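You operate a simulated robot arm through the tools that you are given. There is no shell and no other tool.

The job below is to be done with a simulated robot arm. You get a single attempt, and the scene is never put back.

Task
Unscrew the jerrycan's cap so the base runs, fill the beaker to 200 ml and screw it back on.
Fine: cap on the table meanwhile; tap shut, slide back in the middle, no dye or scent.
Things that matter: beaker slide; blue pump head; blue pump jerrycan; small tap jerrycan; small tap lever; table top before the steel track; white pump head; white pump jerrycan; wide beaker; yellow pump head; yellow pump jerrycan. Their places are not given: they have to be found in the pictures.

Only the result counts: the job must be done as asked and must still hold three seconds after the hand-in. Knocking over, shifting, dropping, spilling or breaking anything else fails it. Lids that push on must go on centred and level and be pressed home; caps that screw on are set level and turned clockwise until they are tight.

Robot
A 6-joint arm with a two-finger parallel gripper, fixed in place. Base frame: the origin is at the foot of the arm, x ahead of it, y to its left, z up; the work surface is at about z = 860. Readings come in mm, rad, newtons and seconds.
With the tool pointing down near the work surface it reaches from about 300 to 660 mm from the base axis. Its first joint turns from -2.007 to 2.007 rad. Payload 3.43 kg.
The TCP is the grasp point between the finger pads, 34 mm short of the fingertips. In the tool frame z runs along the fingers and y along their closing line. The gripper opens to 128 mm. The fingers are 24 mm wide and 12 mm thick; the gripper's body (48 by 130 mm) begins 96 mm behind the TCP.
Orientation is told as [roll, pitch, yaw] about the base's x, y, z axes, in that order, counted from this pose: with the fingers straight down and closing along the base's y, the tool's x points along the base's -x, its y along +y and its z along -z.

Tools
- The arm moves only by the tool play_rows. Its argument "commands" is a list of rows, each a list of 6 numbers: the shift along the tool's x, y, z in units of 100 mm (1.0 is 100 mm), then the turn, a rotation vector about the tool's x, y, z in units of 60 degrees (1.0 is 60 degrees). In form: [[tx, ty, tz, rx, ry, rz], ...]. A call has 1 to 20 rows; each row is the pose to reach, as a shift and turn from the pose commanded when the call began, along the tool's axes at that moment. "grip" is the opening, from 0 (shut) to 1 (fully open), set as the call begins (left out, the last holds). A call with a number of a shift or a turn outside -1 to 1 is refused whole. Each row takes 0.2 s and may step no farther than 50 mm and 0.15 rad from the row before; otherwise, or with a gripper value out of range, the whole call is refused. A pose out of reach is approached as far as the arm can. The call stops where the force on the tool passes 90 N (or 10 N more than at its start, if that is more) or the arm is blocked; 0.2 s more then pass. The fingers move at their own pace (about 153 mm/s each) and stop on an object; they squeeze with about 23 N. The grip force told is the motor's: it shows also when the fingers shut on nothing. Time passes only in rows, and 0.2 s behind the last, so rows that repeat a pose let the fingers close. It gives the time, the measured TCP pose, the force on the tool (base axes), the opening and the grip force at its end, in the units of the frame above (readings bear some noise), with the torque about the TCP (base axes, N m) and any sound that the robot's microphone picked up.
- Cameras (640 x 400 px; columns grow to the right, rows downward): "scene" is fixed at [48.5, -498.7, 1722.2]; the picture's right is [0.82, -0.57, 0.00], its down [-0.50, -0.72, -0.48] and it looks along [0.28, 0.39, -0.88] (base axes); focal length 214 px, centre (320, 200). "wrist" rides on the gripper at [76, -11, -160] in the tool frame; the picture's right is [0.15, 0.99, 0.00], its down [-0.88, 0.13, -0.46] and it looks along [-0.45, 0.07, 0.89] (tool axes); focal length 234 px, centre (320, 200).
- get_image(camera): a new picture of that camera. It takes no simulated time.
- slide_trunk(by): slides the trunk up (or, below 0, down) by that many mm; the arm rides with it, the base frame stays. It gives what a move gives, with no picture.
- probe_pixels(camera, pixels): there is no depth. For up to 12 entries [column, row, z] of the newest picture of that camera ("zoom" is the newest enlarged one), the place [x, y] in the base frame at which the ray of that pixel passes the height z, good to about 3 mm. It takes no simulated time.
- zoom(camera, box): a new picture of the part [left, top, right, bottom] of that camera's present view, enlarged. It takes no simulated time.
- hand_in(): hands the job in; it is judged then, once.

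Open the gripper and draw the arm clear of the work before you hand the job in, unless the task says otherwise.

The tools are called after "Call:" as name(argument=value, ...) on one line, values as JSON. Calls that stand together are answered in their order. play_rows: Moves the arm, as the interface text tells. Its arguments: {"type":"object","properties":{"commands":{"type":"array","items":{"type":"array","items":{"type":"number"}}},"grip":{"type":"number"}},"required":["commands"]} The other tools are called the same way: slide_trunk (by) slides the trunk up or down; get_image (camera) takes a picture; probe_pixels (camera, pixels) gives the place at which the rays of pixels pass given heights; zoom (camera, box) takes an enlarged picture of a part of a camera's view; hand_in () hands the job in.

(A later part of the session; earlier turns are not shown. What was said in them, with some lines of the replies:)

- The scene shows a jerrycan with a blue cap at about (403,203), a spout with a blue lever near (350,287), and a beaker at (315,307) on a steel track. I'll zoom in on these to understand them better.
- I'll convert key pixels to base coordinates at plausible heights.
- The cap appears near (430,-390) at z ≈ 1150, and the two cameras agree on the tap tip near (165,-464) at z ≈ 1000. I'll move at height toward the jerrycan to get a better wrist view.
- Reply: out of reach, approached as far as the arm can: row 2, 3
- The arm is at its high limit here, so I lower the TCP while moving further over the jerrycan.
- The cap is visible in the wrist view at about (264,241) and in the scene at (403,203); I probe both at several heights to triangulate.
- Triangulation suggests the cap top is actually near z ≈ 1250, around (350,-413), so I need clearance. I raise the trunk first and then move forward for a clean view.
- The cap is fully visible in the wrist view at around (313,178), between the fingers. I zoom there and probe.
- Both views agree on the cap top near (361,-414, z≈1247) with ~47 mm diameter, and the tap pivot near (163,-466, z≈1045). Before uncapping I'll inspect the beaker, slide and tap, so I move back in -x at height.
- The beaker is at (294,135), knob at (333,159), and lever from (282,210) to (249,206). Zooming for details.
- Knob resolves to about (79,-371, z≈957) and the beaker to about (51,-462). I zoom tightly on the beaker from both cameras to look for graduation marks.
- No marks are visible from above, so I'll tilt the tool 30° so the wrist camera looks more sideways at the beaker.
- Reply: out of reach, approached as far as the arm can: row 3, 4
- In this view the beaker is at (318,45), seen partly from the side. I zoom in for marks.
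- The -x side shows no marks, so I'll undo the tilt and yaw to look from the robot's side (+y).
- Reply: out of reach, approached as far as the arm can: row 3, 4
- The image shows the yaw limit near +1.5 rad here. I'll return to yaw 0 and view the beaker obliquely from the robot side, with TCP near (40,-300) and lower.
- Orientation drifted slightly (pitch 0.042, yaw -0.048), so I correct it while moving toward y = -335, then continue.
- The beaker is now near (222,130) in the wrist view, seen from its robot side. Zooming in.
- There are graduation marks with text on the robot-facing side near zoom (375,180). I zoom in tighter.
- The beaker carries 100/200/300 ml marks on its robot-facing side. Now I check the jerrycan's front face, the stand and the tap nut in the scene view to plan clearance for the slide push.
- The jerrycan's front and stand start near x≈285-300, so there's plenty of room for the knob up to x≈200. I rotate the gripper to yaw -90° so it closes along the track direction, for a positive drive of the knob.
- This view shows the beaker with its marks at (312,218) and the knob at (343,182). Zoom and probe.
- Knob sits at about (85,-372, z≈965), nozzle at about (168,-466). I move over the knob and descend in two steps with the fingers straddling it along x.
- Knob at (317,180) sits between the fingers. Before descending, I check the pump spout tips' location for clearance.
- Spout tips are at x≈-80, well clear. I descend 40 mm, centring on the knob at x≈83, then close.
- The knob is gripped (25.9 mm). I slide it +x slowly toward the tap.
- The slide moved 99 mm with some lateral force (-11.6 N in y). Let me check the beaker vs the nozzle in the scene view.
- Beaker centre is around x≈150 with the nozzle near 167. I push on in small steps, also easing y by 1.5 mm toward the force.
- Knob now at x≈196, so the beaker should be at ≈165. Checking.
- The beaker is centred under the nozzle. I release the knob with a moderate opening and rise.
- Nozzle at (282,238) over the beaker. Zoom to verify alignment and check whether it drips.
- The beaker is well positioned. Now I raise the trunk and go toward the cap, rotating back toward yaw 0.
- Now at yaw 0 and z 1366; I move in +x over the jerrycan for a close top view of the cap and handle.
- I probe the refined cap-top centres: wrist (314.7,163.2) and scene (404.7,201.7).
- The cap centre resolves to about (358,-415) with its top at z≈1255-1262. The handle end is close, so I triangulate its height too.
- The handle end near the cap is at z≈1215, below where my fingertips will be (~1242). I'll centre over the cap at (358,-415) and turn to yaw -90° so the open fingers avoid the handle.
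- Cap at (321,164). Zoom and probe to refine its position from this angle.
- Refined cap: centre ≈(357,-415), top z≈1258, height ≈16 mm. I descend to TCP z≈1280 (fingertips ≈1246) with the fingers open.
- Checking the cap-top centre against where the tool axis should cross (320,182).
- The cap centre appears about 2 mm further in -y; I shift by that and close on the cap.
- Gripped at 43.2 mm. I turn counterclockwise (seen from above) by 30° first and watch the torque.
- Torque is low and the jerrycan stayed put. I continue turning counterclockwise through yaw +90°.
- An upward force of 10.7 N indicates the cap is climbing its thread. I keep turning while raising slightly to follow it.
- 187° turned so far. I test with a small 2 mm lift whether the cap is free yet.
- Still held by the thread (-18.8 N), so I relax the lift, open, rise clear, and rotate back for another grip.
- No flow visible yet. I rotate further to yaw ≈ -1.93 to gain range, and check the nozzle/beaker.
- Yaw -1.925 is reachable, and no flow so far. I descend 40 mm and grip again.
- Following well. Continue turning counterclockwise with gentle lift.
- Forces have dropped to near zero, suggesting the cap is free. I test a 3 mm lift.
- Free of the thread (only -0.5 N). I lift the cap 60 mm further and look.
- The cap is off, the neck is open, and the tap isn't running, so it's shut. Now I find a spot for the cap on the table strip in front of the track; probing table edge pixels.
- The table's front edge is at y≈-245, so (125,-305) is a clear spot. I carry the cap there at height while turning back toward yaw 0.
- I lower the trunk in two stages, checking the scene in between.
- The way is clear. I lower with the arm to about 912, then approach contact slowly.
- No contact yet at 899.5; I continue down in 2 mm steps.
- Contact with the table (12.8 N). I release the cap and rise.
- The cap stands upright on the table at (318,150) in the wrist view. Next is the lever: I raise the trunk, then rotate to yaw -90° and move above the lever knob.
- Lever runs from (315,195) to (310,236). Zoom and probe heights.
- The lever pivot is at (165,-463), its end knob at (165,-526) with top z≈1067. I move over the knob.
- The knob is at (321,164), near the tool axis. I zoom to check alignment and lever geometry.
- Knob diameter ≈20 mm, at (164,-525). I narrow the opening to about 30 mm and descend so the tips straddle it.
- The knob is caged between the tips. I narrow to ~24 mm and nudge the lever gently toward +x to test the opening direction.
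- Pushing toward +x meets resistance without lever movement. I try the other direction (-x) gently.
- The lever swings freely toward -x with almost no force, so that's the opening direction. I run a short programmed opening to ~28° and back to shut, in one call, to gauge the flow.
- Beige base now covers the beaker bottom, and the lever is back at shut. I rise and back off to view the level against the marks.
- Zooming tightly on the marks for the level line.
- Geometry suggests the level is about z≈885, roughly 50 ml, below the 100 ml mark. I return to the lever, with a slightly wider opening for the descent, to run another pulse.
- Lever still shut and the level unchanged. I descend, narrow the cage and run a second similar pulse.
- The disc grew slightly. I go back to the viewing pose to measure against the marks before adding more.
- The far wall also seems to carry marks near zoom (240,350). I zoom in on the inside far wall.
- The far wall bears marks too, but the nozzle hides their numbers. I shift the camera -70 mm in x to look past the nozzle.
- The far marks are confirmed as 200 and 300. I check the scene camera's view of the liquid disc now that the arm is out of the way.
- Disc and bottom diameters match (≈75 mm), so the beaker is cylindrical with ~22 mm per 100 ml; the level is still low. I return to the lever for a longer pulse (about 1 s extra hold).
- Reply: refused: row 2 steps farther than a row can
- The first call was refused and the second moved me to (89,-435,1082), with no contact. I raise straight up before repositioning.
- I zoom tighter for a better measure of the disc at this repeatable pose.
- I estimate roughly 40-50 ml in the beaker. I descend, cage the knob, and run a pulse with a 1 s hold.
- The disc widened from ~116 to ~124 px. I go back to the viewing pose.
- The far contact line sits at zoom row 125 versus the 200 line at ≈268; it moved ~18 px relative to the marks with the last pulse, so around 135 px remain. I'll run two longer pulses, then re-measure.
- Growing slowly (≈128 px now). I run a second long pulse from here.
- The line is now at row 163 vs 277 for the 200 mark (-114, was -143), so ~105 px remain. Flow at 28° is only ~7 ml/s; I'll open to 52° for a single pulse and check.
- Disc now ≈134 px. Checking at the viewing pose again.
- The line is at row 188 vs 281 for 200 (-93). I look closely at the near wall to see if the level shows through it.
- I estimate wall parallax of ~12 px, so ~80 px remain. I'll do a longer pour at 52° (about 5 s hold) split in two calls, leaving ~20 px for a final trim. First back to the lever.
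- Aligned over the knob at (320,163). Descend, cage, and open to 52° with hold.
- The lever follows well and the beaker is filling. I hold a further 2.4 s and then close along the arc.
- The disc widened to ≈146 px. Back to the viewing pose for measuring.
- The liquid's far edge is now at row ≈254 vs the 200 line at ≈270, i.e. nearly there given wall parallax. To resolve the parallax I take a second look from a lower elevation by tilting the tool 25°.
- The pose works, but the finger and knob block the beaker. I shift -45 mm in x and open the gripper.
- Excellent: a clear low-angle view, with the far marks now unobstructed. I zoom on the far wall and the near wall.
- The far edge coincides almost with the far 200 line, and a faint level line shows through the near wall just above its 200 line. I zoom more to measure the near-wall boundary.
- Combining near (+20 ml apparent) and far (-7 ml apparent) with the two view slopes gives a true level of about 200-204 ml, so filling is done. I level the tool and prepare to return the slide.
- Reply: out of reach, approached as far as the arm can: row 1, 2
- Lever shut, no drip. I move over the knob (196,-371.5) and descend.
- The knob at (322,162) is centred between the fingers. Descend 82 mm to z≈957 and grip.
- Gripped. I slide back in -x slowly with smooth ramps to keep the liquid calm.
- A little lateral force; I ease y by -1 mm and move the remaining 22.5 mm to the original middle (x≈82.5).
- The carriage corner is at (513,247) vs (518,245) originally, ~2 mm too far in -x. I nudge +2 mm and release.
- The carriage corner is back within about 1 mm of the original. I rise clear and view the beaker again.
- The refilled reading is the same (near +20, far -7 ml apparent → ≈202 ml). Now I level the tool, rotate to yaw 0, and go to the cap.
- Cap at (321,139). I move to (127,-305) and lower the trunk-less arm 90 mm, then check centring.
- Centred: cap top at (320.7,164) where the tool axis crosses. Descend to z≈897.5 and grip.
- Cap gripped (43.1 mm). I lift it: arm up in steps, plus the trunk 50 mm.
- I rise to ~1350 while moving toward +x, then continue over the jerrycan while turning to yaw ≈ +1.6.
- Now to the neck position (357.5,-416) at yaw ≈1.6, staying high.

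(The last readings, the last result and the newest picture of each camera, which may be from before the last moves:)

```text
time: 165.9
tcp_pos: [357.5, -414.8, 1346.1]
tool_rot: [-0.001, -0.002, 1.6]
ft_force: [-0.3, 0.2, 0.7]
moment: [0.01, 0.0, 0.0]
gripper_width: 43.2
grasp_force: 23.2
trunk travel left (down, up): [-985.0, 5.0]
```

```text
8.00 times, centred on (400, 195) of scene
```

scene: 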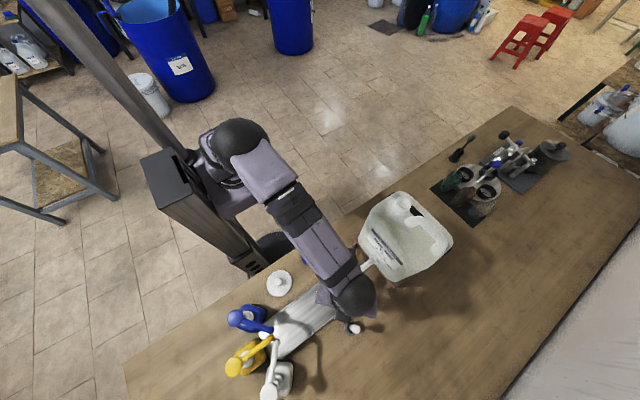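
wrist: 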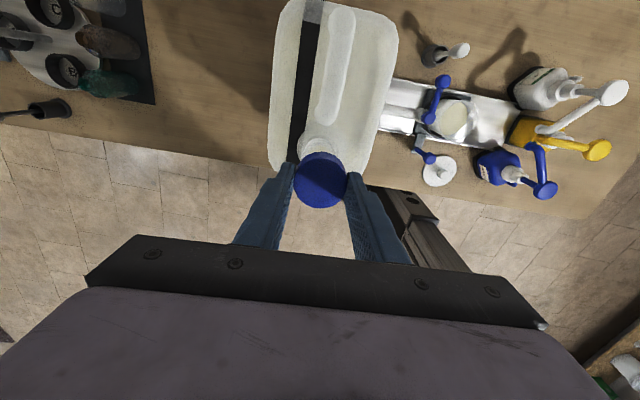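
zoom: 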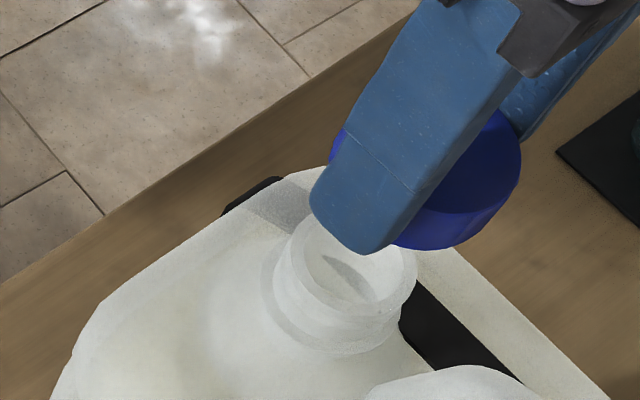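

Aligned as at the lift-off. I lower to about 1298, then go down slowly watching force.

Call:
play_rows(commands=[[0.007, 0, 0.2, 0, 0, 0], [0.007, 0, 0.38, 0, 0, 0], [0.007, 0, 0.48, 0, 0, 0]])

Call:
zoom(camera="scene", box=[380, 180, 430, 220])

Call:
play_rows(commands=[[0, 0, 0.03, 0, 0, 0], [0, 0, 0.06, 0, 0, 0], [0, 0, 0.08, 0, 0, 0]])

```text
time: 166.7
tcp_pos: [356.1, -414.5, 1298.0]
tool_rot: [0.0, 0.0, 1.599]
ft_force: [0.7, -0.8, -0.1]
moment: [0.0, 0.0, 0.02]
gripper_width: 43.3
grasp_force: 23.2
trunk travel left (down, up): [-985.0, 5.0]
```

```text
10.00 times, centred on (405, 200) of scene
```

zoom: 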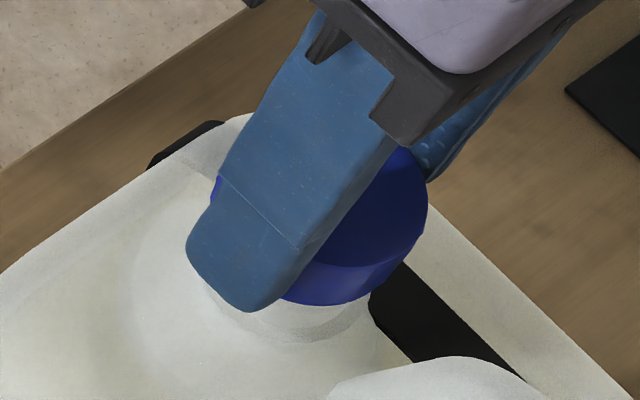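

```text
time: 167.5
tcp_pos: [354.2, -415.6, 1292.3]
tool_rot: [-0.005, 0.004, 1.597]
ft_force: [1.3, -2.0, 23.1]
moment: [-0.2, -0.39, -0.04]
gripper_width: 44.1
grasp_force: 22.8
trunk travel left (down, up): [-985.0, 5.0]
```

Contact came a bit early (23 N at 1292) with a moment indicating contact on the +x side, so the cap sits ~1-2 mm too far in -x. I back up, shift +1.5 mm in x, and retry.

Call:
play_rows(commands=[[0, 0, -0.05, 0, 0, 0], [0, -0.015, -0.08, 0, 0, 0], [0, -0.015, -0.08, 0, 0, 0]])

Call:
get_image(camera="wrist")

Call:
zoom(camera="wrist", box=[270, 130, 370, 220])

Call:
zoom(camera="scene", box=[380, 180, 430, 220])

```text
time: 168.3
tcp_pos: [356.5, -414.5, 1296.5]
tool_rot: [0.003, -0.003, 1.597]
ft_force: [0.2, -0.2, 0.0]
moment: [0.0, 0.01, 0.01]
gripper_width: 43.0
grasp_force: 23.3
trunk travel left (down, up): [-985.0, 5.0]
```

```text
taken
```

wrist: 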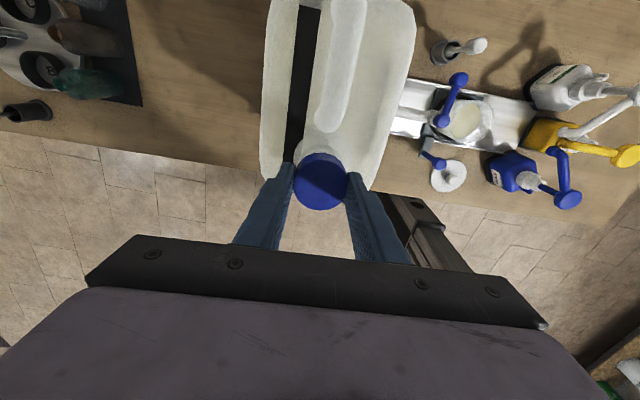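

```text
4.44 times, centred on (320, 175) of wrist
```

zoom: 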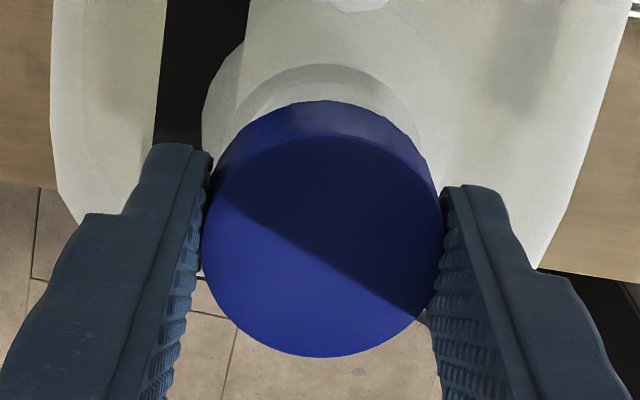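

```text
10.00 times, centred on (405, 200) of scene
```

zoom: 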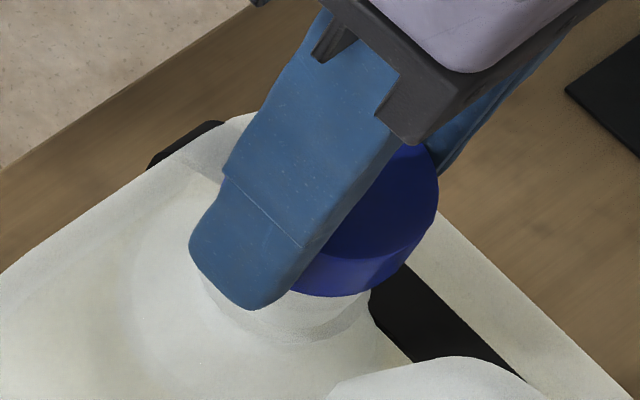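

The cap slid up ~3 mm in the grip but looks level. From all the unscrewing readings the neck centre is (357.5,-416.1), so I shift a further +1 mm x and -1.2 mm y, then lower slowly.

Call:
play_rows(commands=[[0.012, -0.01, 0, 0, 0, 0], [0.012, -0.01, 0.02, 0, 0, 0], [0.012, -0.01, 0.03, 0, 0, 0]])

Call:
play_rows(commands=[[0, 0, 0.015, 0, 0, 0], [0, 0, 0.03, 0, 0, 0]])

```text
time: 169.1
tcp_pos: [359.7, -416.2, 1294.0]
tool_rot: [0.0, -0.004, 1.596]
ft_force: [-0.2, -0.6, -1.2]
moment: [0.02, 0.0, 0.02]
gripper_width: 43.4
grasp_force: 22.6
trunk travel left (down, up): [-985.0, 5.0]
```

```text
time: 169.7
tcp_pos: [358.5, -415.4, 1292.0]
tool_rot: [-0.001, -0.004, 1.599]
ft_force: [0.5, -0.3, -0.7]
moment: [0.0, -0.01, -0.02]
gripper_width: 43.5
grasp_force: 22.2
trunk travel left (down, up): [-985.0, 5.0]
```

Call:
play_rows(commands=[[0, 0, 0.015, 0, 0, 0]])

Call:
play_rows(commands=[[0, 0, 0.015, 0, 0, 0]])

Call:
zoom(camera="scene", box=[380, 180, 430, 220])

```text
time: 170.1
tcp_pos: [358.4, -416.3, 1291.8]
tool_rot: [-0.002, -0.001, 1.598]
ft_force: [0.2, -0.5, 0.1]
moment: [0.04, -0.01, -0.02]
gripper_width: 43.4
grasp_force: 22.7
trunk travel left (down, up): [-985.0, 5.0]
```

```text
time: 170.5
tcp_pos: [359.3, -416.6, 1288.7]
tool_rot: [-0.002, -0.002, 1.597]
ft_force: [-0.2, -0.1, -0.1]
moment: [0.01, 0.01, 0.02]
gripper_width: 43.3
grasp_force: 23.2
trunk travel left (down, up): [-985.0, 5.0]
```

```text
10.00 times, centred on (405, 200) of scene
```

zoom: 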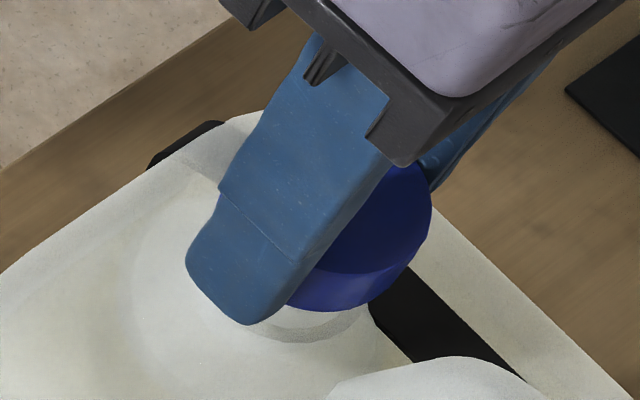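

No contact now at 1288.7, so the cap is dropping over the neck. I trim x by -1 mm and continue down gently.

Call:
play_rows(commands=[[0, 0.01, 0, 0, 0, 0], [0, 0.01, 0.015, 0, 0, 0]])

Call:
play_rows(commands=[[0, 0, 0.015, 0, 0, 0]])

```text
time: 171.1
tcp_pos: [358.1, -416.1, 1287.9]
tool_rot: [-0.001, -0.001, 1.597]
ft_force: [0.6, 0.5, -0.8]
moment: [0.0, 0.01, 0.0]
gripper_width: 43.2
grasp_force: 22.9
trunk travel left (down, up): [-985.0, 5.0]
```

```text
time: 171.5
tcp_pos: [359.3, -416.7, 1287.7]
tool_rot: [-0.001, -0.002, 1.597]
ft_force: [0.0, 0.9, -0.4]
moment: [-0.02, -0.02, -0.01]
gripper_width: 43.3
grasp_force: 22.4
trunk travel left (down, up): [-985.0, 5.0]
```

Call:
play_rows(commands=[[0, 0, 0.015, 0, 0, 0]])

Call:
play_rows(commands=[[0, 0, 0.015, 0, 0, 0]])

```text
time: 171.9
tcp_pos: [358.7, -416.4, 1284.2]
tool_rot: [0.001, -0.001, 1.596]
ft_force: [-0.2, 0.6, 0.8]
moment: [0.01, 0.0, -0.01]
gripper_width: 43.4
grasp_force: 23.7
trunk travel left (down, up): [-985.0, 5.0]
```

```text
time: 172.3
tcp_pos: [359.6, -415.5, 1283.9]
tool_rot: [0.002, -0.002, 1.597]
ft_force: [-0.2, 0.5, 0.2]
moment: [-0.03, 0.03, 0.02]
gripper_width: 43.0
grasp_force: 22.5
trunk travel left (down, up): [-985.0, 5.0]
```

Still no contact at ~1283.5. Check visually, then continue.

Call:
zoom(camera="scene", box=[380, 180, 430, 220])

Call:
play_rows(commands=[[0, 0, 0.015, 0, 0, 0]])

```text
10.00 times, centred on (405, 200) of scene
```

zoom: 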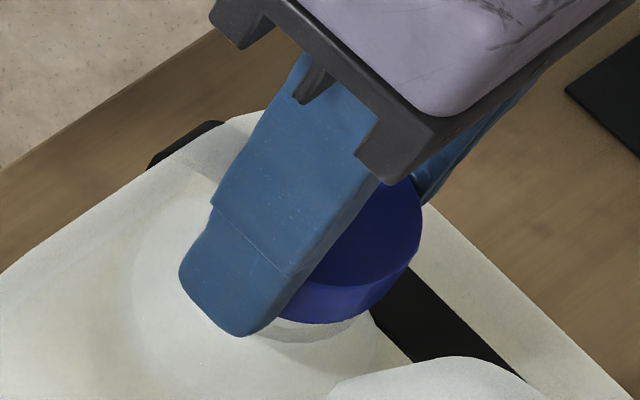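

```text
time: 172.7
tcp_pos: [358.7, -416.0, 1282.1]
tool_rot: [-0.001, -0.003, 1.596]
ft_force: [-0.3, -0.3, -0.1]
moment: [-0.01, 0.0, -0.05]
gripper_width: 43.4
grasp_force: 22.9
trunk travel left (down, up): [-985.0, 5.0]
```

Call:
play_rows(commands=[[0, 0.005, 0.015, 0, 0, 0]])

Call:
play_rows(commands=[[0, 0, 0.015, 0, 0, 0]])

```text
time: 173.1
tcp_pos: [358.8, -416.3, 1279.6]
tool_rot: [0.001, -0.006, 1.597]
ft_force: [0.3, -0.2, -0.3]
moment: [0.52, -0.01, -0.01]
gripper_width: 43.2
grasp_force: 22.8
trunk travel left (down, up): [-985.0, 5.0]
```

```text
time: 173.5
tcp_pos: [357.5, -416.4, 1279.6]
tool_rot: [-0.003, 0.0, 1.595]
ft_force: [0.2, 1.7, 3.4]
moment: [0.46, -0.01, -0.03]
gripper_width: 43.4
grasp_force: 23.3
trunk travel left (down, up): [-985.0, 5.0]
```

There's contact now with a moment of 0.5 N m about x. Let me look before turning.

Call:
get_image(camera="wrist")

Call:
zoom(camera="wrist", box=[270, 130, 370, 220])

Call:
zoom(camera="scene", box=[380, 180, 430, 220])

```text
taken
```

wrist: 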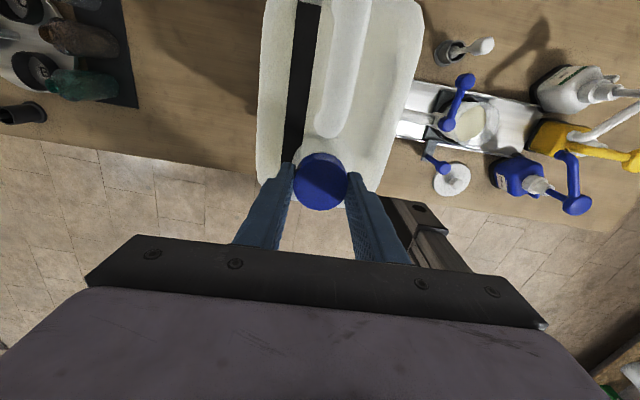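

```text
4.44 times, centred on (320, 175) of wrist
```

zoom: 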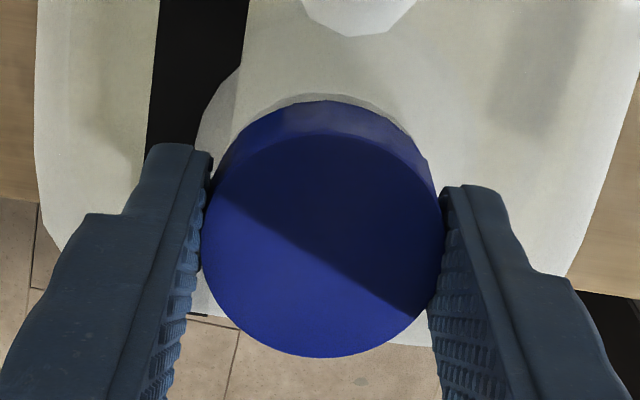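

```text
10.00 times, centred on (405, 200) of scene
```

zoom: 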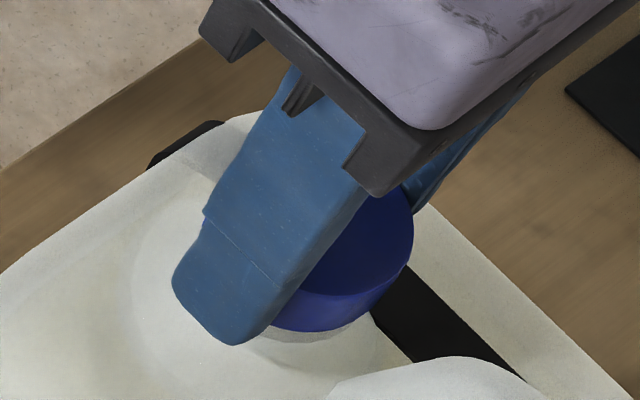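

The cap is now nearly at its seated height, but the fingers sit low on it. I release so it settles level on the neck, then look from above.

Call:
play_rows(commands=[[0, 0, 0, 0, 0, 0], [0, 0, 0, 0, 0, 0]], grip=0.5)

Call:
play_rows(commands=[[0, 0, -0.2, 0, 0, 0], [0, 0, -0.45, 0, 0, 0]])

Call:
get_image(camera="wrist")

Call:
zoom(camera="wrist", box=[275, 120, 365, 200])

Call:
zoom(camera="scene", box=[380, 180, 430, 220])

```text
time: 174.1
tcp_pos: [357.6, -415.0, 1278.4]
tool_rot: [0.001, -0.001, 1.597]
ft_force: [-0.9, -0.1, 0.1]
moment: [0.02, 0.03, 0.02]
gripper_width: 64.1
grasp_force: 0.1
trunk travel left (down, up): [-985.0, 5.0]
```

```text
time: 174.7
tcp_pos: [357.5, -416.7, 1324.8]
tool_rot: [0.001, -0.003, 1.597]
ft_force: [-0.5, -0.2, -0.2]
moment: [0.0, 0.01, -0.02]
gripper_width: 64.0
grasp_force: 0.0
trunk travel left (down, up): [-985.0, 5.0]
```

```text
taken
```

wrist: 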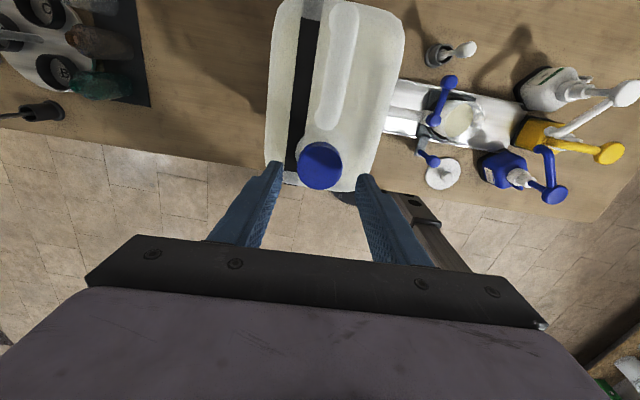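

```text
5.00 times, centred on (320, 160) of wrist
```

zoom: 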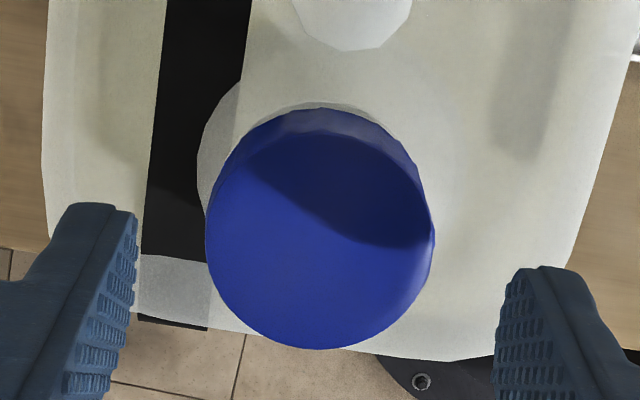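

```text
10.00 times, centred on (405, 200) of scene
```

zoom: 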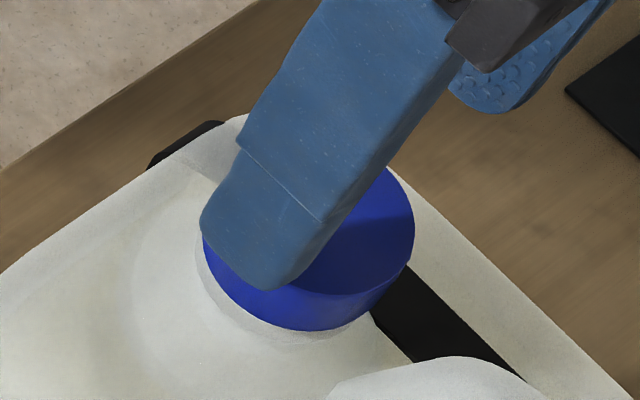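

The cap sits level and centred on the neck. I re-grip higher on it (TCP ≈1286) for the screwing.

Call:
play_rows(commands=[[0, 0, 0.2, 0, 0, 0], [0, 0, 0.39, 0, 0, 0]])

Call:
play_rows(commands=[[0, 0, 0, 0, 0, 0], [0, 0, 0, 0, 0, 0], [0, 0, 0, 0, 0, 0]], grip=0)

Call:
play_rows(commands=[[0, 0, 0.003, 0, 0, 0.12], [0, 0, 0.004, 0, 0, 0.24], [0, 0, 0.005, 0, 0, 0.36], [0, 0, 0.006, 0, 0, 0.48]])

```text
time: 175.3
tcp_pos: [357.3, -416.1, 1286.2]
tool_rot: [0.0, -0.002, 1.597]
ft_force: [0.2, 1.4, -0.8]
moment: [0.0, 0.02, -0.03]
gripper_width: 64.0
grasp_force: 0.1
trunk travel left (down, up): [-985.0, 5.0]
```

```text
time: 176.1
tcp_pos: [357.4, -417.2, 1285.6]
tool_rot: [0.0, -0.002, 1.598]
ft_force: [1.1, -0.6, -0.4]
moment: [-0.03, -0.09, 0.02]
gripper_width: 43.2
grasp_force: 22.6
trunk travel left (down, up): [-985.0, 5.0]
```

```text
time: 177.1
tcp_pos: [357.9, -416.4, 1285.3]
tool_rot: [0.001, -0.002, 1.093]
ft_force: [1.8, -0.7, 5.6]
moment: [0.01, -0.12, 0.0]
gripper_width: 43.4
grasp_force: 22.6
trunk travel left (down, up): [-985.0, 5.0]
```

Gentle down-pressure of 5.6 N, turning smoothly. Continue clockwise.

Call:
play_rows(commands=[[0, 0, 0, 0, 0, 0.12], [0, 0, 0.001, 0, 0, 0.24], [0, 0, 0.002, 0, 0, 0.36], [0, 0, 0.003, 0, 0, 0.48], [0, 0, 0.004, 0, 0, 0.6], [0, 0, 0.005, 0, 0, 0.72], [0, 0, 0.006, 0, 0, 0.84], [0, 0, 0.007, 0, 0, 0.96]])

Call:
play_rows(commands=[[0, 0, 0, 0, 0, 0.12], [0, 0, 0.001, 0, 0, 0.24], [0, 0, 0.002, 0, 0, 0.36], [0, 0, 0.003, 0, 0, 0.48], [0, 0, 0.004, 0, 0, 0.6], [0, 0, 0.005, 0, 0, 0.72], [0, 0, 0.006, 0, 0, 0.84], [0, 0, 0.007, 0, 0, 0.96]])

Call:
play_rows(commands=[[0, 0, 0, 0, 0, 0.12], [0, 0, 0.001, 0, 0, 0.24], [0, 0, 0.002, 0, 0, 0.36], [0, 0, 0.003, 0, 0, 0.48], [0, 0, 0.004, 0, 0, 0.6], [0, 0, 0.005, 0, 0, 0.72], [0, 0, 0.006, 0, 0, 0.84], [0, 0, 0.007, 0, 0, 0.96]])

Call:
zoom(camera="scene", box=[380, 180, 430, 220])

```text
time: 178.9
tcp_pos: [357.7, -417.0, 1284.6]
tool_rot: [0.0, -0.001, 0.085]
ft_force: [3.2, -4.7, 10.5]
moment: [-0.24, -0.13, 0.0]
gripper_width: 43.4
grasp_force: 22.6
trunk travel left (down, up): [-985.0, 5.0]
```

```text
time: 180.7
tcp_pos: [357.5, -416.7, 1283.3]
tool_rot: [0.003, 0.0, -0.92]
ft_force: [1.5, -5.4, 12.2]
moment: [-0.31, -0.05, 0.0]
gripper_width: 43.2
grasp_force: 22.6
trunk travel left (down, up): [-985.0, 5.0]
```

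```text
time: 182.5
tcp_pos: [356.5, -416.0, 1282.1]
tool_rot: [0.001, 0.001, -1.925]
ft_force: [1.1, -3.9, 11.5]
moment: [-0.16, 0.09, 0.01]
gripper_width: 43.3
grasp_force: 22.8
trunk travel left (down, up): [-985.0, 5.0]
```

```text
10.00 times, centred on (405, 200) of scene
```

zoom: 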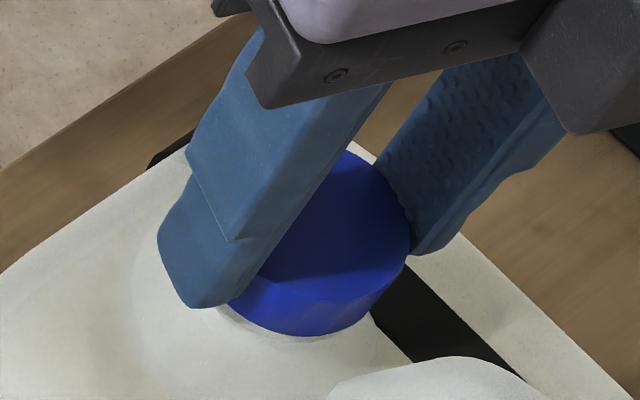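

202° turned, the cap has descended with steady light pressure. I continue further clockwise as the joint allows.

Call:
play_rows(commands=[[0, 0, 0, 0, 0, 0.12], [0, 0, 0.001, 0, 0, 0.24], [0, 0, 0.001, 0, 0, 0.36], [0, 0, 0.002, 0, 0, 0.48], [0, 0, 0.002, 0, 0, 0.6], [0, 0, 0.003, 0, 0, 0.72], [0, 0, 0.003, 0, 0, 0.84], [0, 0, 0.004, 0, 0, 0.96]])

Call:
zoom(camera="scene", box=[380, 180, 430, 220])

```text
time: 184.3
tcp_pos: [357.5, -416.1, 1282.6]
tool_rot: [-0.003, 0.001, -2.931]
ft_force: [-0.9, -2.3, 7.2]
moment: [-0.01, -0.02, -0.02]
gripper_width: 43.0
grasp_force: 23.3
trunk travel left (down, up): [-985.0, 5.0]
```

```text
10.00 times, centred on (405, 200) of scene
```

zoom: 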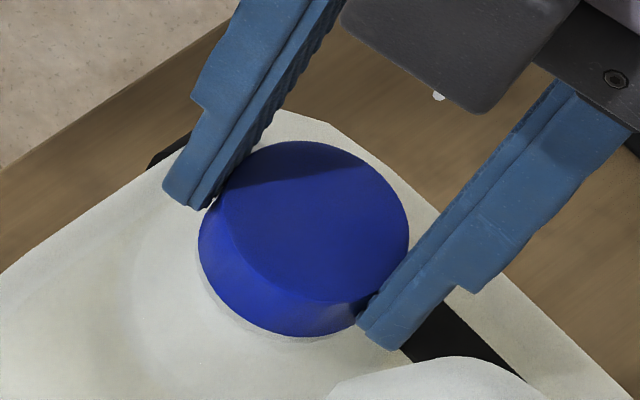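

Yaw -2.93 works and the cap remains level. Continue clockwise another ~58°, watching torque.

Call:
play_rows(commands=[[0, 0, 0, 0, 0, 0.12], [0, 0, 0.001, 0, 0, 0.24], [0, 0, 0.001, 0, 0, 0.36], [0, 0, 0.002, 0, 0, 0.48], [0, 0, 0.002, 0, 0, 0.6], [0, 0, 0.003, 0, 0, 0.72], [0, 0, 0.003, 0, 0, 0.84], [0, 0, 0.004, 0, 0, 0.96]])

```text
time: 186.1
tcp_pos: [357.2, -416.6, 1280.7]
tool_rot: [-0.002, -0.003, 2.348]
ft_force: [1.0, 0.7, -0.3]
moment: [0.07, -0.05, 0.52]
gripper_width: 43.5
grasp_force: 22.3
trunk travel left (down, up): [-985.0, 5.0]
```

Torque has risen to 0.52 N m: the cap is tightening. I turn a bit further to confirm it's tight.

Call:
play_rows(commands=[[0, 0, 0, 0, 0, 0.1], [0, 0, 0, 0, 0, 0.2]])

Call:
play_rows(commands=[[0, 0, 0, 0, 0, 0.1], [0, 0, 0, 0, 0, 0.2]])

Call:
zoom(camera="scene", box=[380, 180, 430, 220])

```text
time: 186.7
tcp_pos: [323.2, -432.9, 1277.6]
tool_rot: [-0.045, 0.009, 2.192]
ft_force: [46.9, 25.6, 7.1]
moment: [0.88, -1.09, -0.01]
gripper_width: 113.8
grasp_force: 26.4
out of reach, approached as far as the arm can: row 1, 2
trunk travel left (down, up): [-985.0, 5.0]
```

```text
time: 187.3
tcp_pos: [318.9, -434.8, 1277.9]
tool_rot: [-0.043, 0.011, 2.19]
ft_force: [42.0, 17.4, 13.0]
moment: [0.62, -1.56, -0.13]
gripper_width: 122.4
grasp_force: 23.3
out of reach, approached as far as the arm can: row 1, 2
trunk travel left (down, up): [-985.0, 5.0]
```

```text
10.00 times, centred on (405, 200) of scene
```

zoom: 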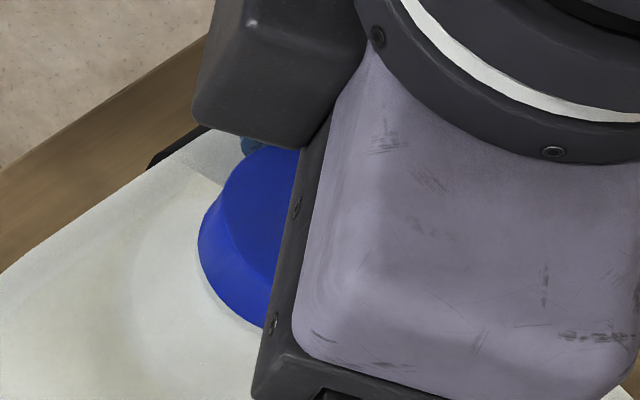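

The joint limit was hit and the arm swerved, leaving a finger pushing on the cap with ~45 N. I open fully, ease off in the unloading direction, and rise.

Call:
play_rows(commands=[[0, -0.04, 0, 0, 0, 0], [0, -0.06, 0, 0, 0, 0]], grip=1)

```text
time: 187.9
tcp_pos: [315.9, -432.4, 1277.1]
tool_rot: [-0.041, 0.003, 2.192]
ft_force: [30.2, 12.6, 8.3]
moment: [0.39, -1.03, -0.13]
gripper_width: 128.0
grasp_force: 0.4
trunk travel left (down, up): [-985.0, 5.0]
```

Force is falling (30 N). I ease off further in the same direction.

Call:
play_rows(commands=[[0, -0.05, 0, 0, 0, 0], [0, -0.08, 0, 0, 0, 0]])

Call:
get_image(camera="wrist")

Call:
get_image(camera="scene")

```text
time: 188.5
tcp_pos: [312.9, -431.9, 1275.4]
tool_rot: [-0.039, 0.003, 2.193]
ft_force: [24.6, 17.2, 4.2]
moment: [0.28, -0.69, 0.28]
gripper_width: 128.1
grasp_force: 0.4
out of reach, approached as far as the arm can: row 1, 2
trunk travel left (down, up): [-985.0, 5.0]
```

```text
taken
```

wrist: 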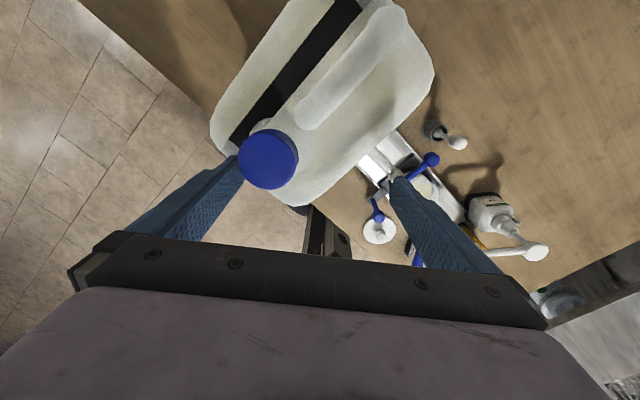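

```text
taken
```

scene: 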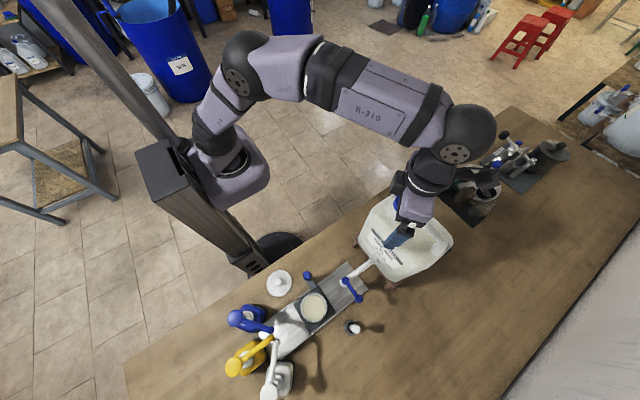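

The finger on the image-left still touches the cap. I rise straight up with a small rotation back from the joint limit.

Call:
play_rows(commands=[[0, 0, -0.2, 0, 0, -0.02], [0, 0, -0.4, 0, 0, -0.05], [0, 0, -0.6, 0, 0, -0.1], [0, 0, -0.7, 0, 0, -0.2]])

Call:
get_image(camera="wrist")

Call:
get_image(camera="scene")

```text
time: 189.5
tcp_pos: [302.3, -442.3, 1345.1]
tool_rot: [-0.026, 0.008, 2.393]
ft_force: [0.0, 0.2, -0.5]
moment: [0.04, -0.04, 0.04]
gripper_width: 127.8
grasp_force: 0.1
trunk travel left (down, up): [-985.0, 5.0]
```

```text
taken
```

wrist: 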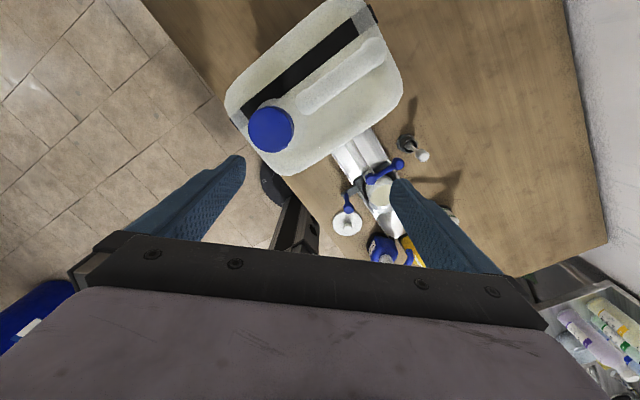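

```text
taken
```

scene: 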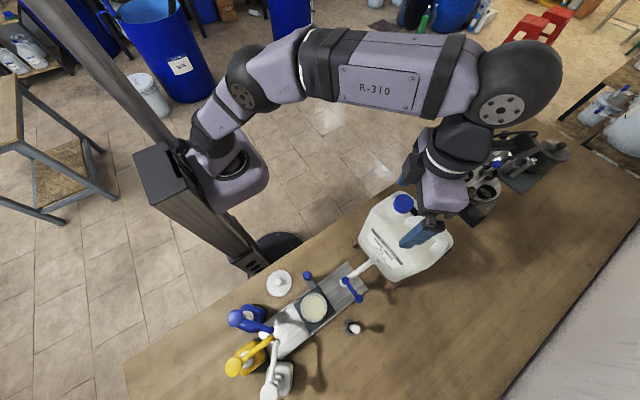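

Free now. I check whether the jerrycan or cap shifted by comparing with earlier zooms.

Call:
zoom(camera="scene", box=[385, 185, 425, 220])

Call:
zoom(camera="scene", box=[330, 215, 410, 300])

Call:
zoom(camera="wrist", box=[225, 80, 325, 180])

```text
11.43 times, centred on (405, 202) of scene
```

zoom: 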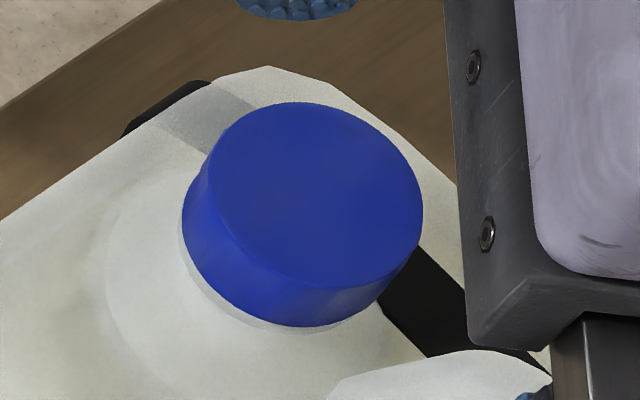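

```text
4.71 times, centred on (370, 258) of scene
```

zoom: 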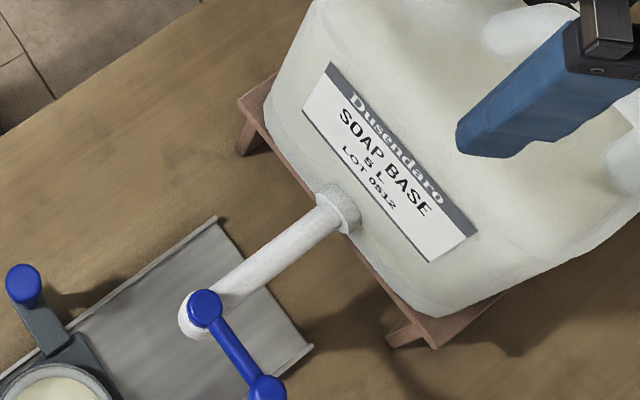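

```text
4.00 times, centred on (275, 130) of wrist
```

zoom: 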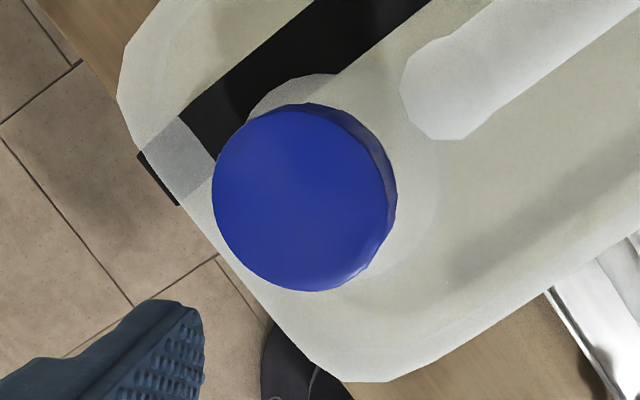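

The zooms match the originals: jerrycan unmoved, cap level at its original tight height. To be sure it's tight I'll re-grip with room to turn: rotate back away from the joint limit first.

Call:
play_rows(commands=[[0, 0, 0, 0, 0, -0.14], [0, 0, 0, 0, 0, -0.28], [0, 0, 0, 0, 0, -0.42], [0, 0, 0, 0, 0, -0.56], [0, 0, 0, 0, 0, -0.7], [0, 0, 0, 0, 0, -0.84], [0, 0, 0, 0, 0, -0.98]], grip=0.7)

Call:
play_rows(commands=[[0, 0, 0, 0, 0, -0.14], [0, 0, 0, 0, 0, -0.28], [0, 0, 0, 0, 0, -0.42], [0, 0, 0, 0, 0, -0.56], [0, 0, 0, 0, 0, -0.7], [0, 0, 0, 0, 0, -0.84], [0, 0, 0, 0, 0, -0.98]])

```text
time: 191.1
tcp_pos: [303.4, -440.3, 1345.9]
tool_rot: [-0.006, 0.026, -2.86]
ft_force: [0.1, -0.5, -0.1]
moment: [0.01, -0.01, -0.03]
gripper_width: 89.6
grasp_force: 0.0
trunk travel left (down, up): [-985.0, 5.0]
```

```text
time: 192.7
tcp_pos: [303.2, -441.0, 1345.9]
tool_rot: [0.019, 0.02, -1.835]
ft_force: [0.0, 0.8, 0.3]
moment: [0.04, 0.04, 0.0]
gripper_width: 89.6
grasp_force: 0.1
trunk travel left (down, up): [-985.0, 5.0]
```

I correct the small tilt, rotate to yaw -1.57, and move over the cap at (357.3,-416).

Call:
play_rows(commands=[[0.13, 0.15, 0, 0.009, -0.009, -0.08], [0.26, 0.3, 0, 0.018, -0.019, -0.16], [0.382, 0.456, 0, 0.018, -0.019, -0.253]])

Call:
get_image(camera="wrist")

Call:
zoom(camera="wrist", box=[275, 110, 365, 190])

```text
time: 193.5
tcp_pos: [357.3, -416.0, 1348.2]
tool_rot: [0.003, -0.004, -1.572]
ft_force: [0.4, 0.6, 0.4]
moment: [-0.01, -0.02, 0.0]
gripper_width: 89.5
grasp_force: 0.0
trunk travel left (down, up): [-985.0, 5.0]
```

```text
taken
```

wrist: 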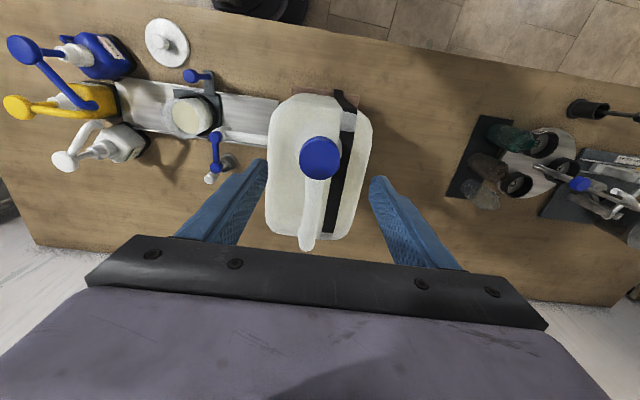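

```text
5.00 times, centred on (320, 150) of wrist
```

zoom: 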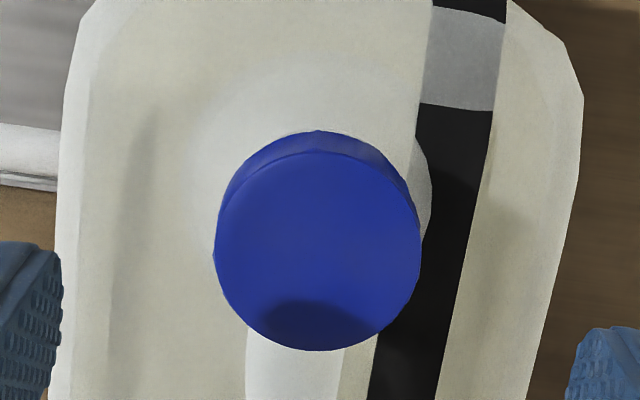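

Centred over the cap. Descend to z≈1282 and grip.

Call:
play_rows(commands=[[0, 0, 0.3, 0, 0, 0], [0, 0, 0.55, 0, 0, 0], [0, 0, 0.66, 0, 0, 0]])

Call:
play_rows(commands=[[0, 0, 0, 0, 0, 0], [0, 0, 0, 0, 0, 0], [0, 0, 0, 0, 0, 0]], grip=0)

Call:
play_rows(commands=[[0, 0, 0, 0, 0, 0.05], [0, 0, 0, 0, 0, 0.1], [0, 0, 0, 0, 0, 0.15]])

```text
time: 194.3
tcp_pos: [356.6, -413.6, 1281.3]
tool_rot: [0.002, -0.007, -1.571]
ft_force: [-0.2, 0.5, -0.2]
moment: [0.0, 0.0, -0.01]
gripper_width: 89.4
grasp_force: 0.1
trunk travel left (down, up): [-985.0, 5.0]
```

```text
time: 195.1
tcp_pos: [358.0, -414.5, 1280.5]
tool_rot: [0.002, -0.002, -1.572]
ft_force: [1.0, -0.2, -1.0]
moment: [0.02, 0.05, -0.04]
gripper_width: 42.9
grasp_force: 23.0
trunk travel left (down, up): [-985.0, 5.0]
```

```text
time: 195.9
tcp_pos: [358.6, -414.9, 1282.7]
tool_rot: [0.002, -0.004, -1.731]
ft_force: [1.5, 1.4, -0.6]
moment: [0.03, 0.07, 0.03]
gripper_width: 42.9
grasp_force: 22.8
trunk travel left (down, up): [-985.0, 5.0]
```

Torque is low so far; continue clockwise in moderate steps.

Call:
play_rows(commands=[[0, 0, 0, 0, 0, 0.12], [0, 0, 0, 0, 0, 0.24], [0, 0, 0, 0, 0, 0.36]])

Call:
play_rows(commands=[[0, 0, 0, 0, 0, 0.12], [0, 0, 0, 0, 0, 0.24], [0, 0, 0, 0, 0, 0.36]])

```text
time: 196.7
tcp_pos: [359.3, -415.2, 1281.5]
tool_rot: [0.005, -0.004, -2.109]
ft_force: [2.8, 0.2, -0.7]
moment: [-0.01, -0.12, 0.51]
gripper_width: 43.4
grasp_force: 23.4
trunk travel left (down, up): [-985.0, 5.0]
```

```text
time: 197.5
tcp_pos: [358.6, -415.7, 1280.9]
tool_rot: [0.003, -0.002, -2.486]
ft_force: [2.2, 0.1, 0.4]
moment: [0.14, 0.22, 0.6]
gripper_width: 43.0
grasp_force: 23.1
trunk travel left (down, up): [-985.0, 5.0]
```

Torque is 0.5–0.6 N m now. I turn another ~20° to confirm the torque plateau (cap tight, fingers at their slip limit).

Call:
play_rows(commands=[[0, 0, 0, 0, 0, 0.12], [0, 0, 0, 0, 0, 0.24], [0, 0, 0, 0, 0, 0.36]])

Call:
zoom(camera="scene", box=[380, 180, 430, 220])

```text
time: 198.3
tcp_pos: [358.4, -416.5, 1281.0]
tool_rot: [0.003, 0.001, -2.862]
ft_force: [2.6, -2.9, 0.2]
moment: [-0.09, 0.0, 0.56]
gripper_width: 43.1
grasp_force: 23.0
trunk travel left (down, up): [-985.0, 5.0]
```

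```text
10.00 times, centred on (405, 200) of scene
```

zoom: 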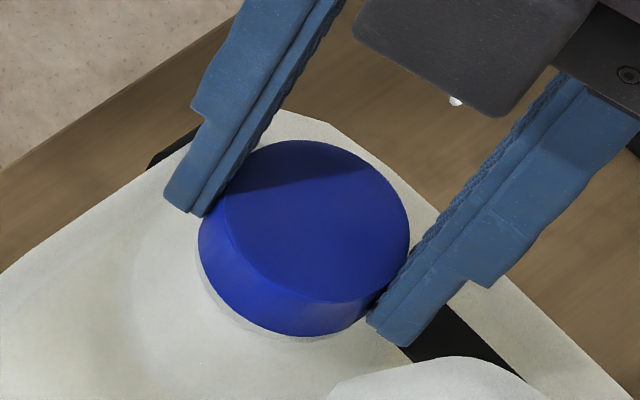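

The torque plateaus at ~0.56 N m, so the cap is tight, level and at its original height. I release and rise.

Call:
play_rows(commands=[[0, 0, 0, 0, 0, 0], [0, 0, 0, 0, 0, 0]], grip=0.5)

Call:
play_rows(commands=[[0, 0, -0.3, 0, 0, 0], [0, 0, -0.7, 0, 0, 0]])

Call:
play_rows(commands=[[0, 0, 0, 0, 0, -0.14], [0, 0, 0, 0, 0, -0.28], [0, 0, 0, 0, 0, -0.42], [0, 0, 0, 0, 0, -0.56], [0, 0, 0, 0, 0, -0.7], [0, 0, 0, 0, 0, -0.84], [0, 0, 0, 0, 0, -0.98]])

Call:
play_rows(commands=[[0, 0, 0, 0, 0, -0.13], [0, 0, 0, 0, 0, -0.26]])

Call:
get_image(camera="scene")

```text
time: 198.9
tcp_pos: [357.0, -413.6, 1281.0]
tool_rot: [0.002, 0.0, -2.857]
ft_force: [-2.3, 8.7, -3.2]
moment: [0.4, 0.1, -0.1]
gripper_width: 59.1
grasp_force: 0.0
trunk travel left (down, up): [-985.0, 5.0]
```

```text
time: 199.5
tcp_pos: [357.5, -415.4, 1351.0]
tool_rot: [0.006, 0.0, -2.861]
ft_force: [0.2, 0.1, -0.1]
moment: [0.0, 0.02, -0.02]
gripper_width: 64.1
grasp_force: 0.1
trunk travel left (down, up): [-985.0, 5.0]
```

```text
time: 201.1
tcp_pos: [357.8, -416.5, 1351.7]
tool_rot: [0.002, -0.002, -1.831]
ft_force: [-0.3, -0.2, 0.0]
moment: [0.02, 0.0, 0.0]
gripper_width: 63.9
grasp_force: 0.1
trunk travel left (down, up): [-985.0, 5.0]
```

```text
time: 201.7
tcp_pos: [358.1, -414.8, 1352.5]
tool_rot: [0.001, -0.006, -1.561]
ft_force: [0.8, -0.3, 0.5]
moment: [0.01, -0.04, 0.01]
gripper_width: 64.1
grasp_force: 0.1
trunk travel left (down, up): [-985.0, 5.0]
```

```text
taken
```

scene: 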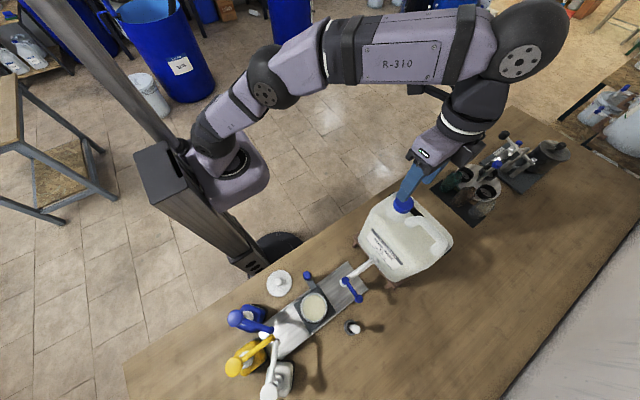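

Released cleanly. I draw the arm back clear of the work, in -x and +y at height.

Call:
play_rows(commands=[[0.1, -0.4, 0, 0, 0, 0], [0.25, -0.8, 0, 0, 0, 0], [0.35, -1, 0, 0, 0, 0]])

Call:
play_rows(commands=[[0.1, -0.4, 0, 0, 0, 0], [0.25, -0.8, 0, 0, 0, 0], [0.4, -1, 0, 0, 0, 0]])

Call:
get_image(camera="scene")

Call:
get_image(camera="wrist")

Call:
zoom(camera="scene", box=[294, 288, 338, 328])

Call:
zoom(camera="scene", box=[385, 185, 425, 220])

Call:
zoom(camera="scene", box=[320, 250, 390, 310])

```text
time: 202.5
tcp_pos: [257.1, -380.4, 1351.6]
tool_rot: [0.004, -0.006, -1.562]
ft_force: [0.7, -0.2, 0.0]
moment: [-0.02, 0.01, 0.0]
gripper_width: 64.1
grasp_force: 0.1
trunk travel left (down, up): [-985.0, 5.0]
```

```text
time: 203.3
tcp_pos: [155.7, -341.2, 1353.8]
tool_rot: [0.004, -0.004, -1.56]
ft_force: [0.1, -0.1, -0.5]
moment: [-0.01, 0.0, 0.0]
gripper_width: 64.0
grasp_force: 0.1
trunk travel left (down, up): [-985.0, 5.0]
```

```text
taken
```

scene: 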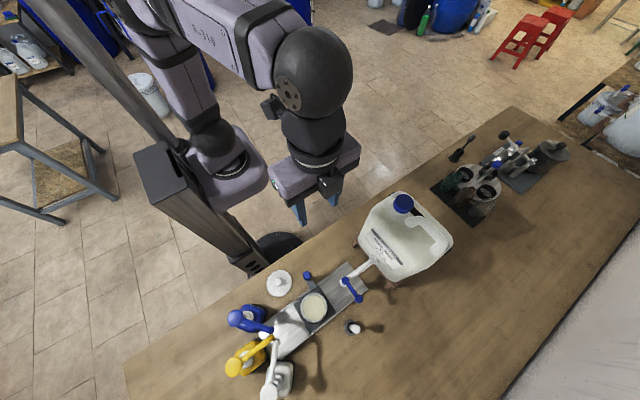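

```text
taken
```

wrist: 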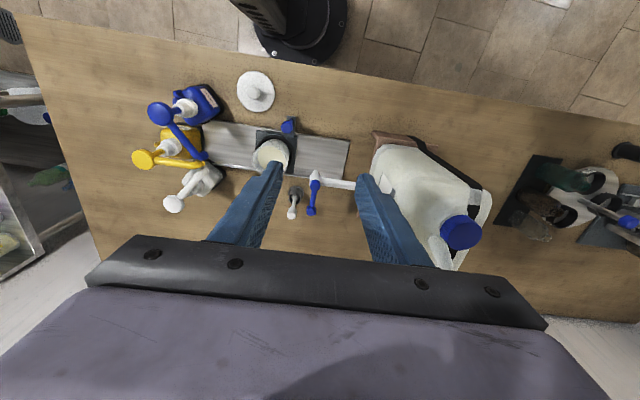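

```text
10.00 times, centred on (316, 308) of scene
```

zoom: 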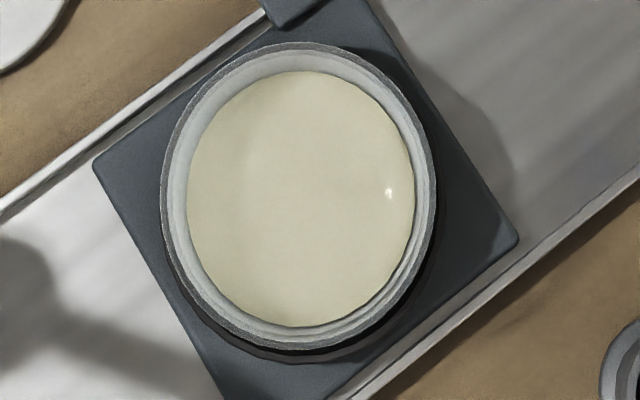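

```text
11.43 times, centred on (405, 202) of scene
```

zoom: 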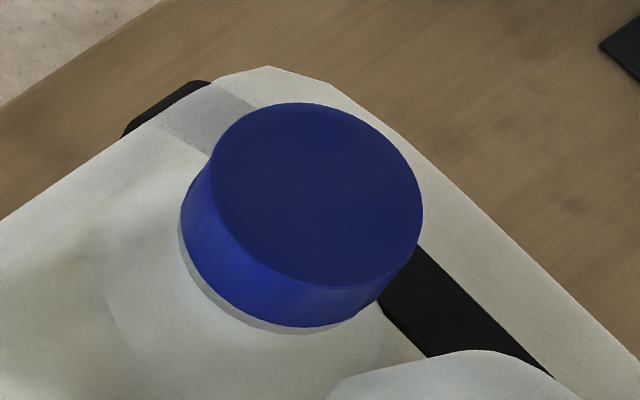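

```text
6.67 times, centred on (355, 280) of scene
```

zoom: 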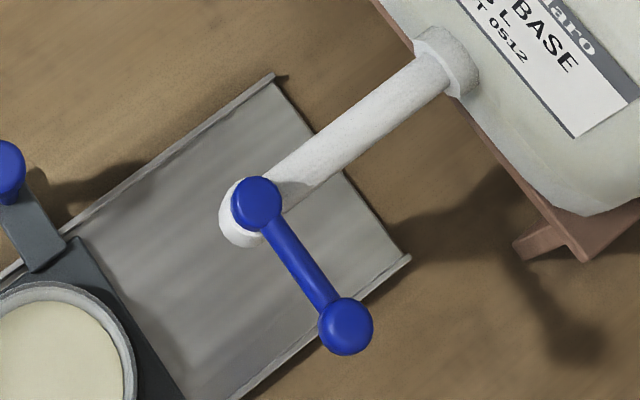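

The cap matches its original tight appearance, the lever is shut with no drips, the slide is back in the middle, and the level holds. I retreat a bit further and open the gripper.

Call:
play_rows(commands=[[0.15, -0.4, 0, 0, 0, 0], [0.3, -0.8, -0.2, 0, 0, 0], [0.35, -1, -0.3, 0, 0, 0]], grip=1)

Call:
get_image(camera="scene")

```text
time: 204.1
tcp_pos: [54.4, -308.3, 1379.3]
tool_rot: [0.003, -0.005, -1.563]
ft_force: [-0.5, -0.8, 0.2]
moment: [0.0, -0.02, 0.01]
gripper_width: 127.9
grasp_force: 0.1
trunk travel left (down, up): [-985.0, 5.0]
```

```text
taken
```

scene: 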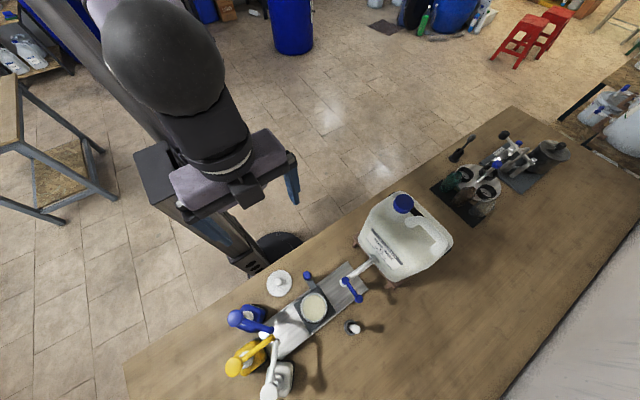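

The arm is clear with the gripper open, and everything is in its place: cap tight, tap shut, beaker at about 200 ml in the middle. I hand the job in.

Call:
hand_in()

```text
The job is handed in.
```

The job is handed in: the beaker holds about 200 ml of soap base, and the cap is back on the jerrycan and tight. I don't have the verdict on it.

- **Fill:** I read the level through both walls of the beaker from two angles. It came out at about 200–204 ml, so it could be a few millilitres over.
- **Cap:** I stood it on the table in front of the track while filling. It is now screwed on level, at its original height, with the tightening torque levelling off at about 0.56 N·m.
- **Tap and slide:** The lever is shut with no drips on the track. The slide is within about 1 mm of where it started.
- **Dye and scent:** I didn't touch the pumps or the scent dropper.

**Arm slip:** while tightening the cap, the arm ran into a joint limit. A finger pushed sideways on the cap with about 45–50 N before I backed off. Close-up pictures afterwards matched the earlier ones, so the jerrycan had not moved. I then gripped the cap again and tightened it fully.
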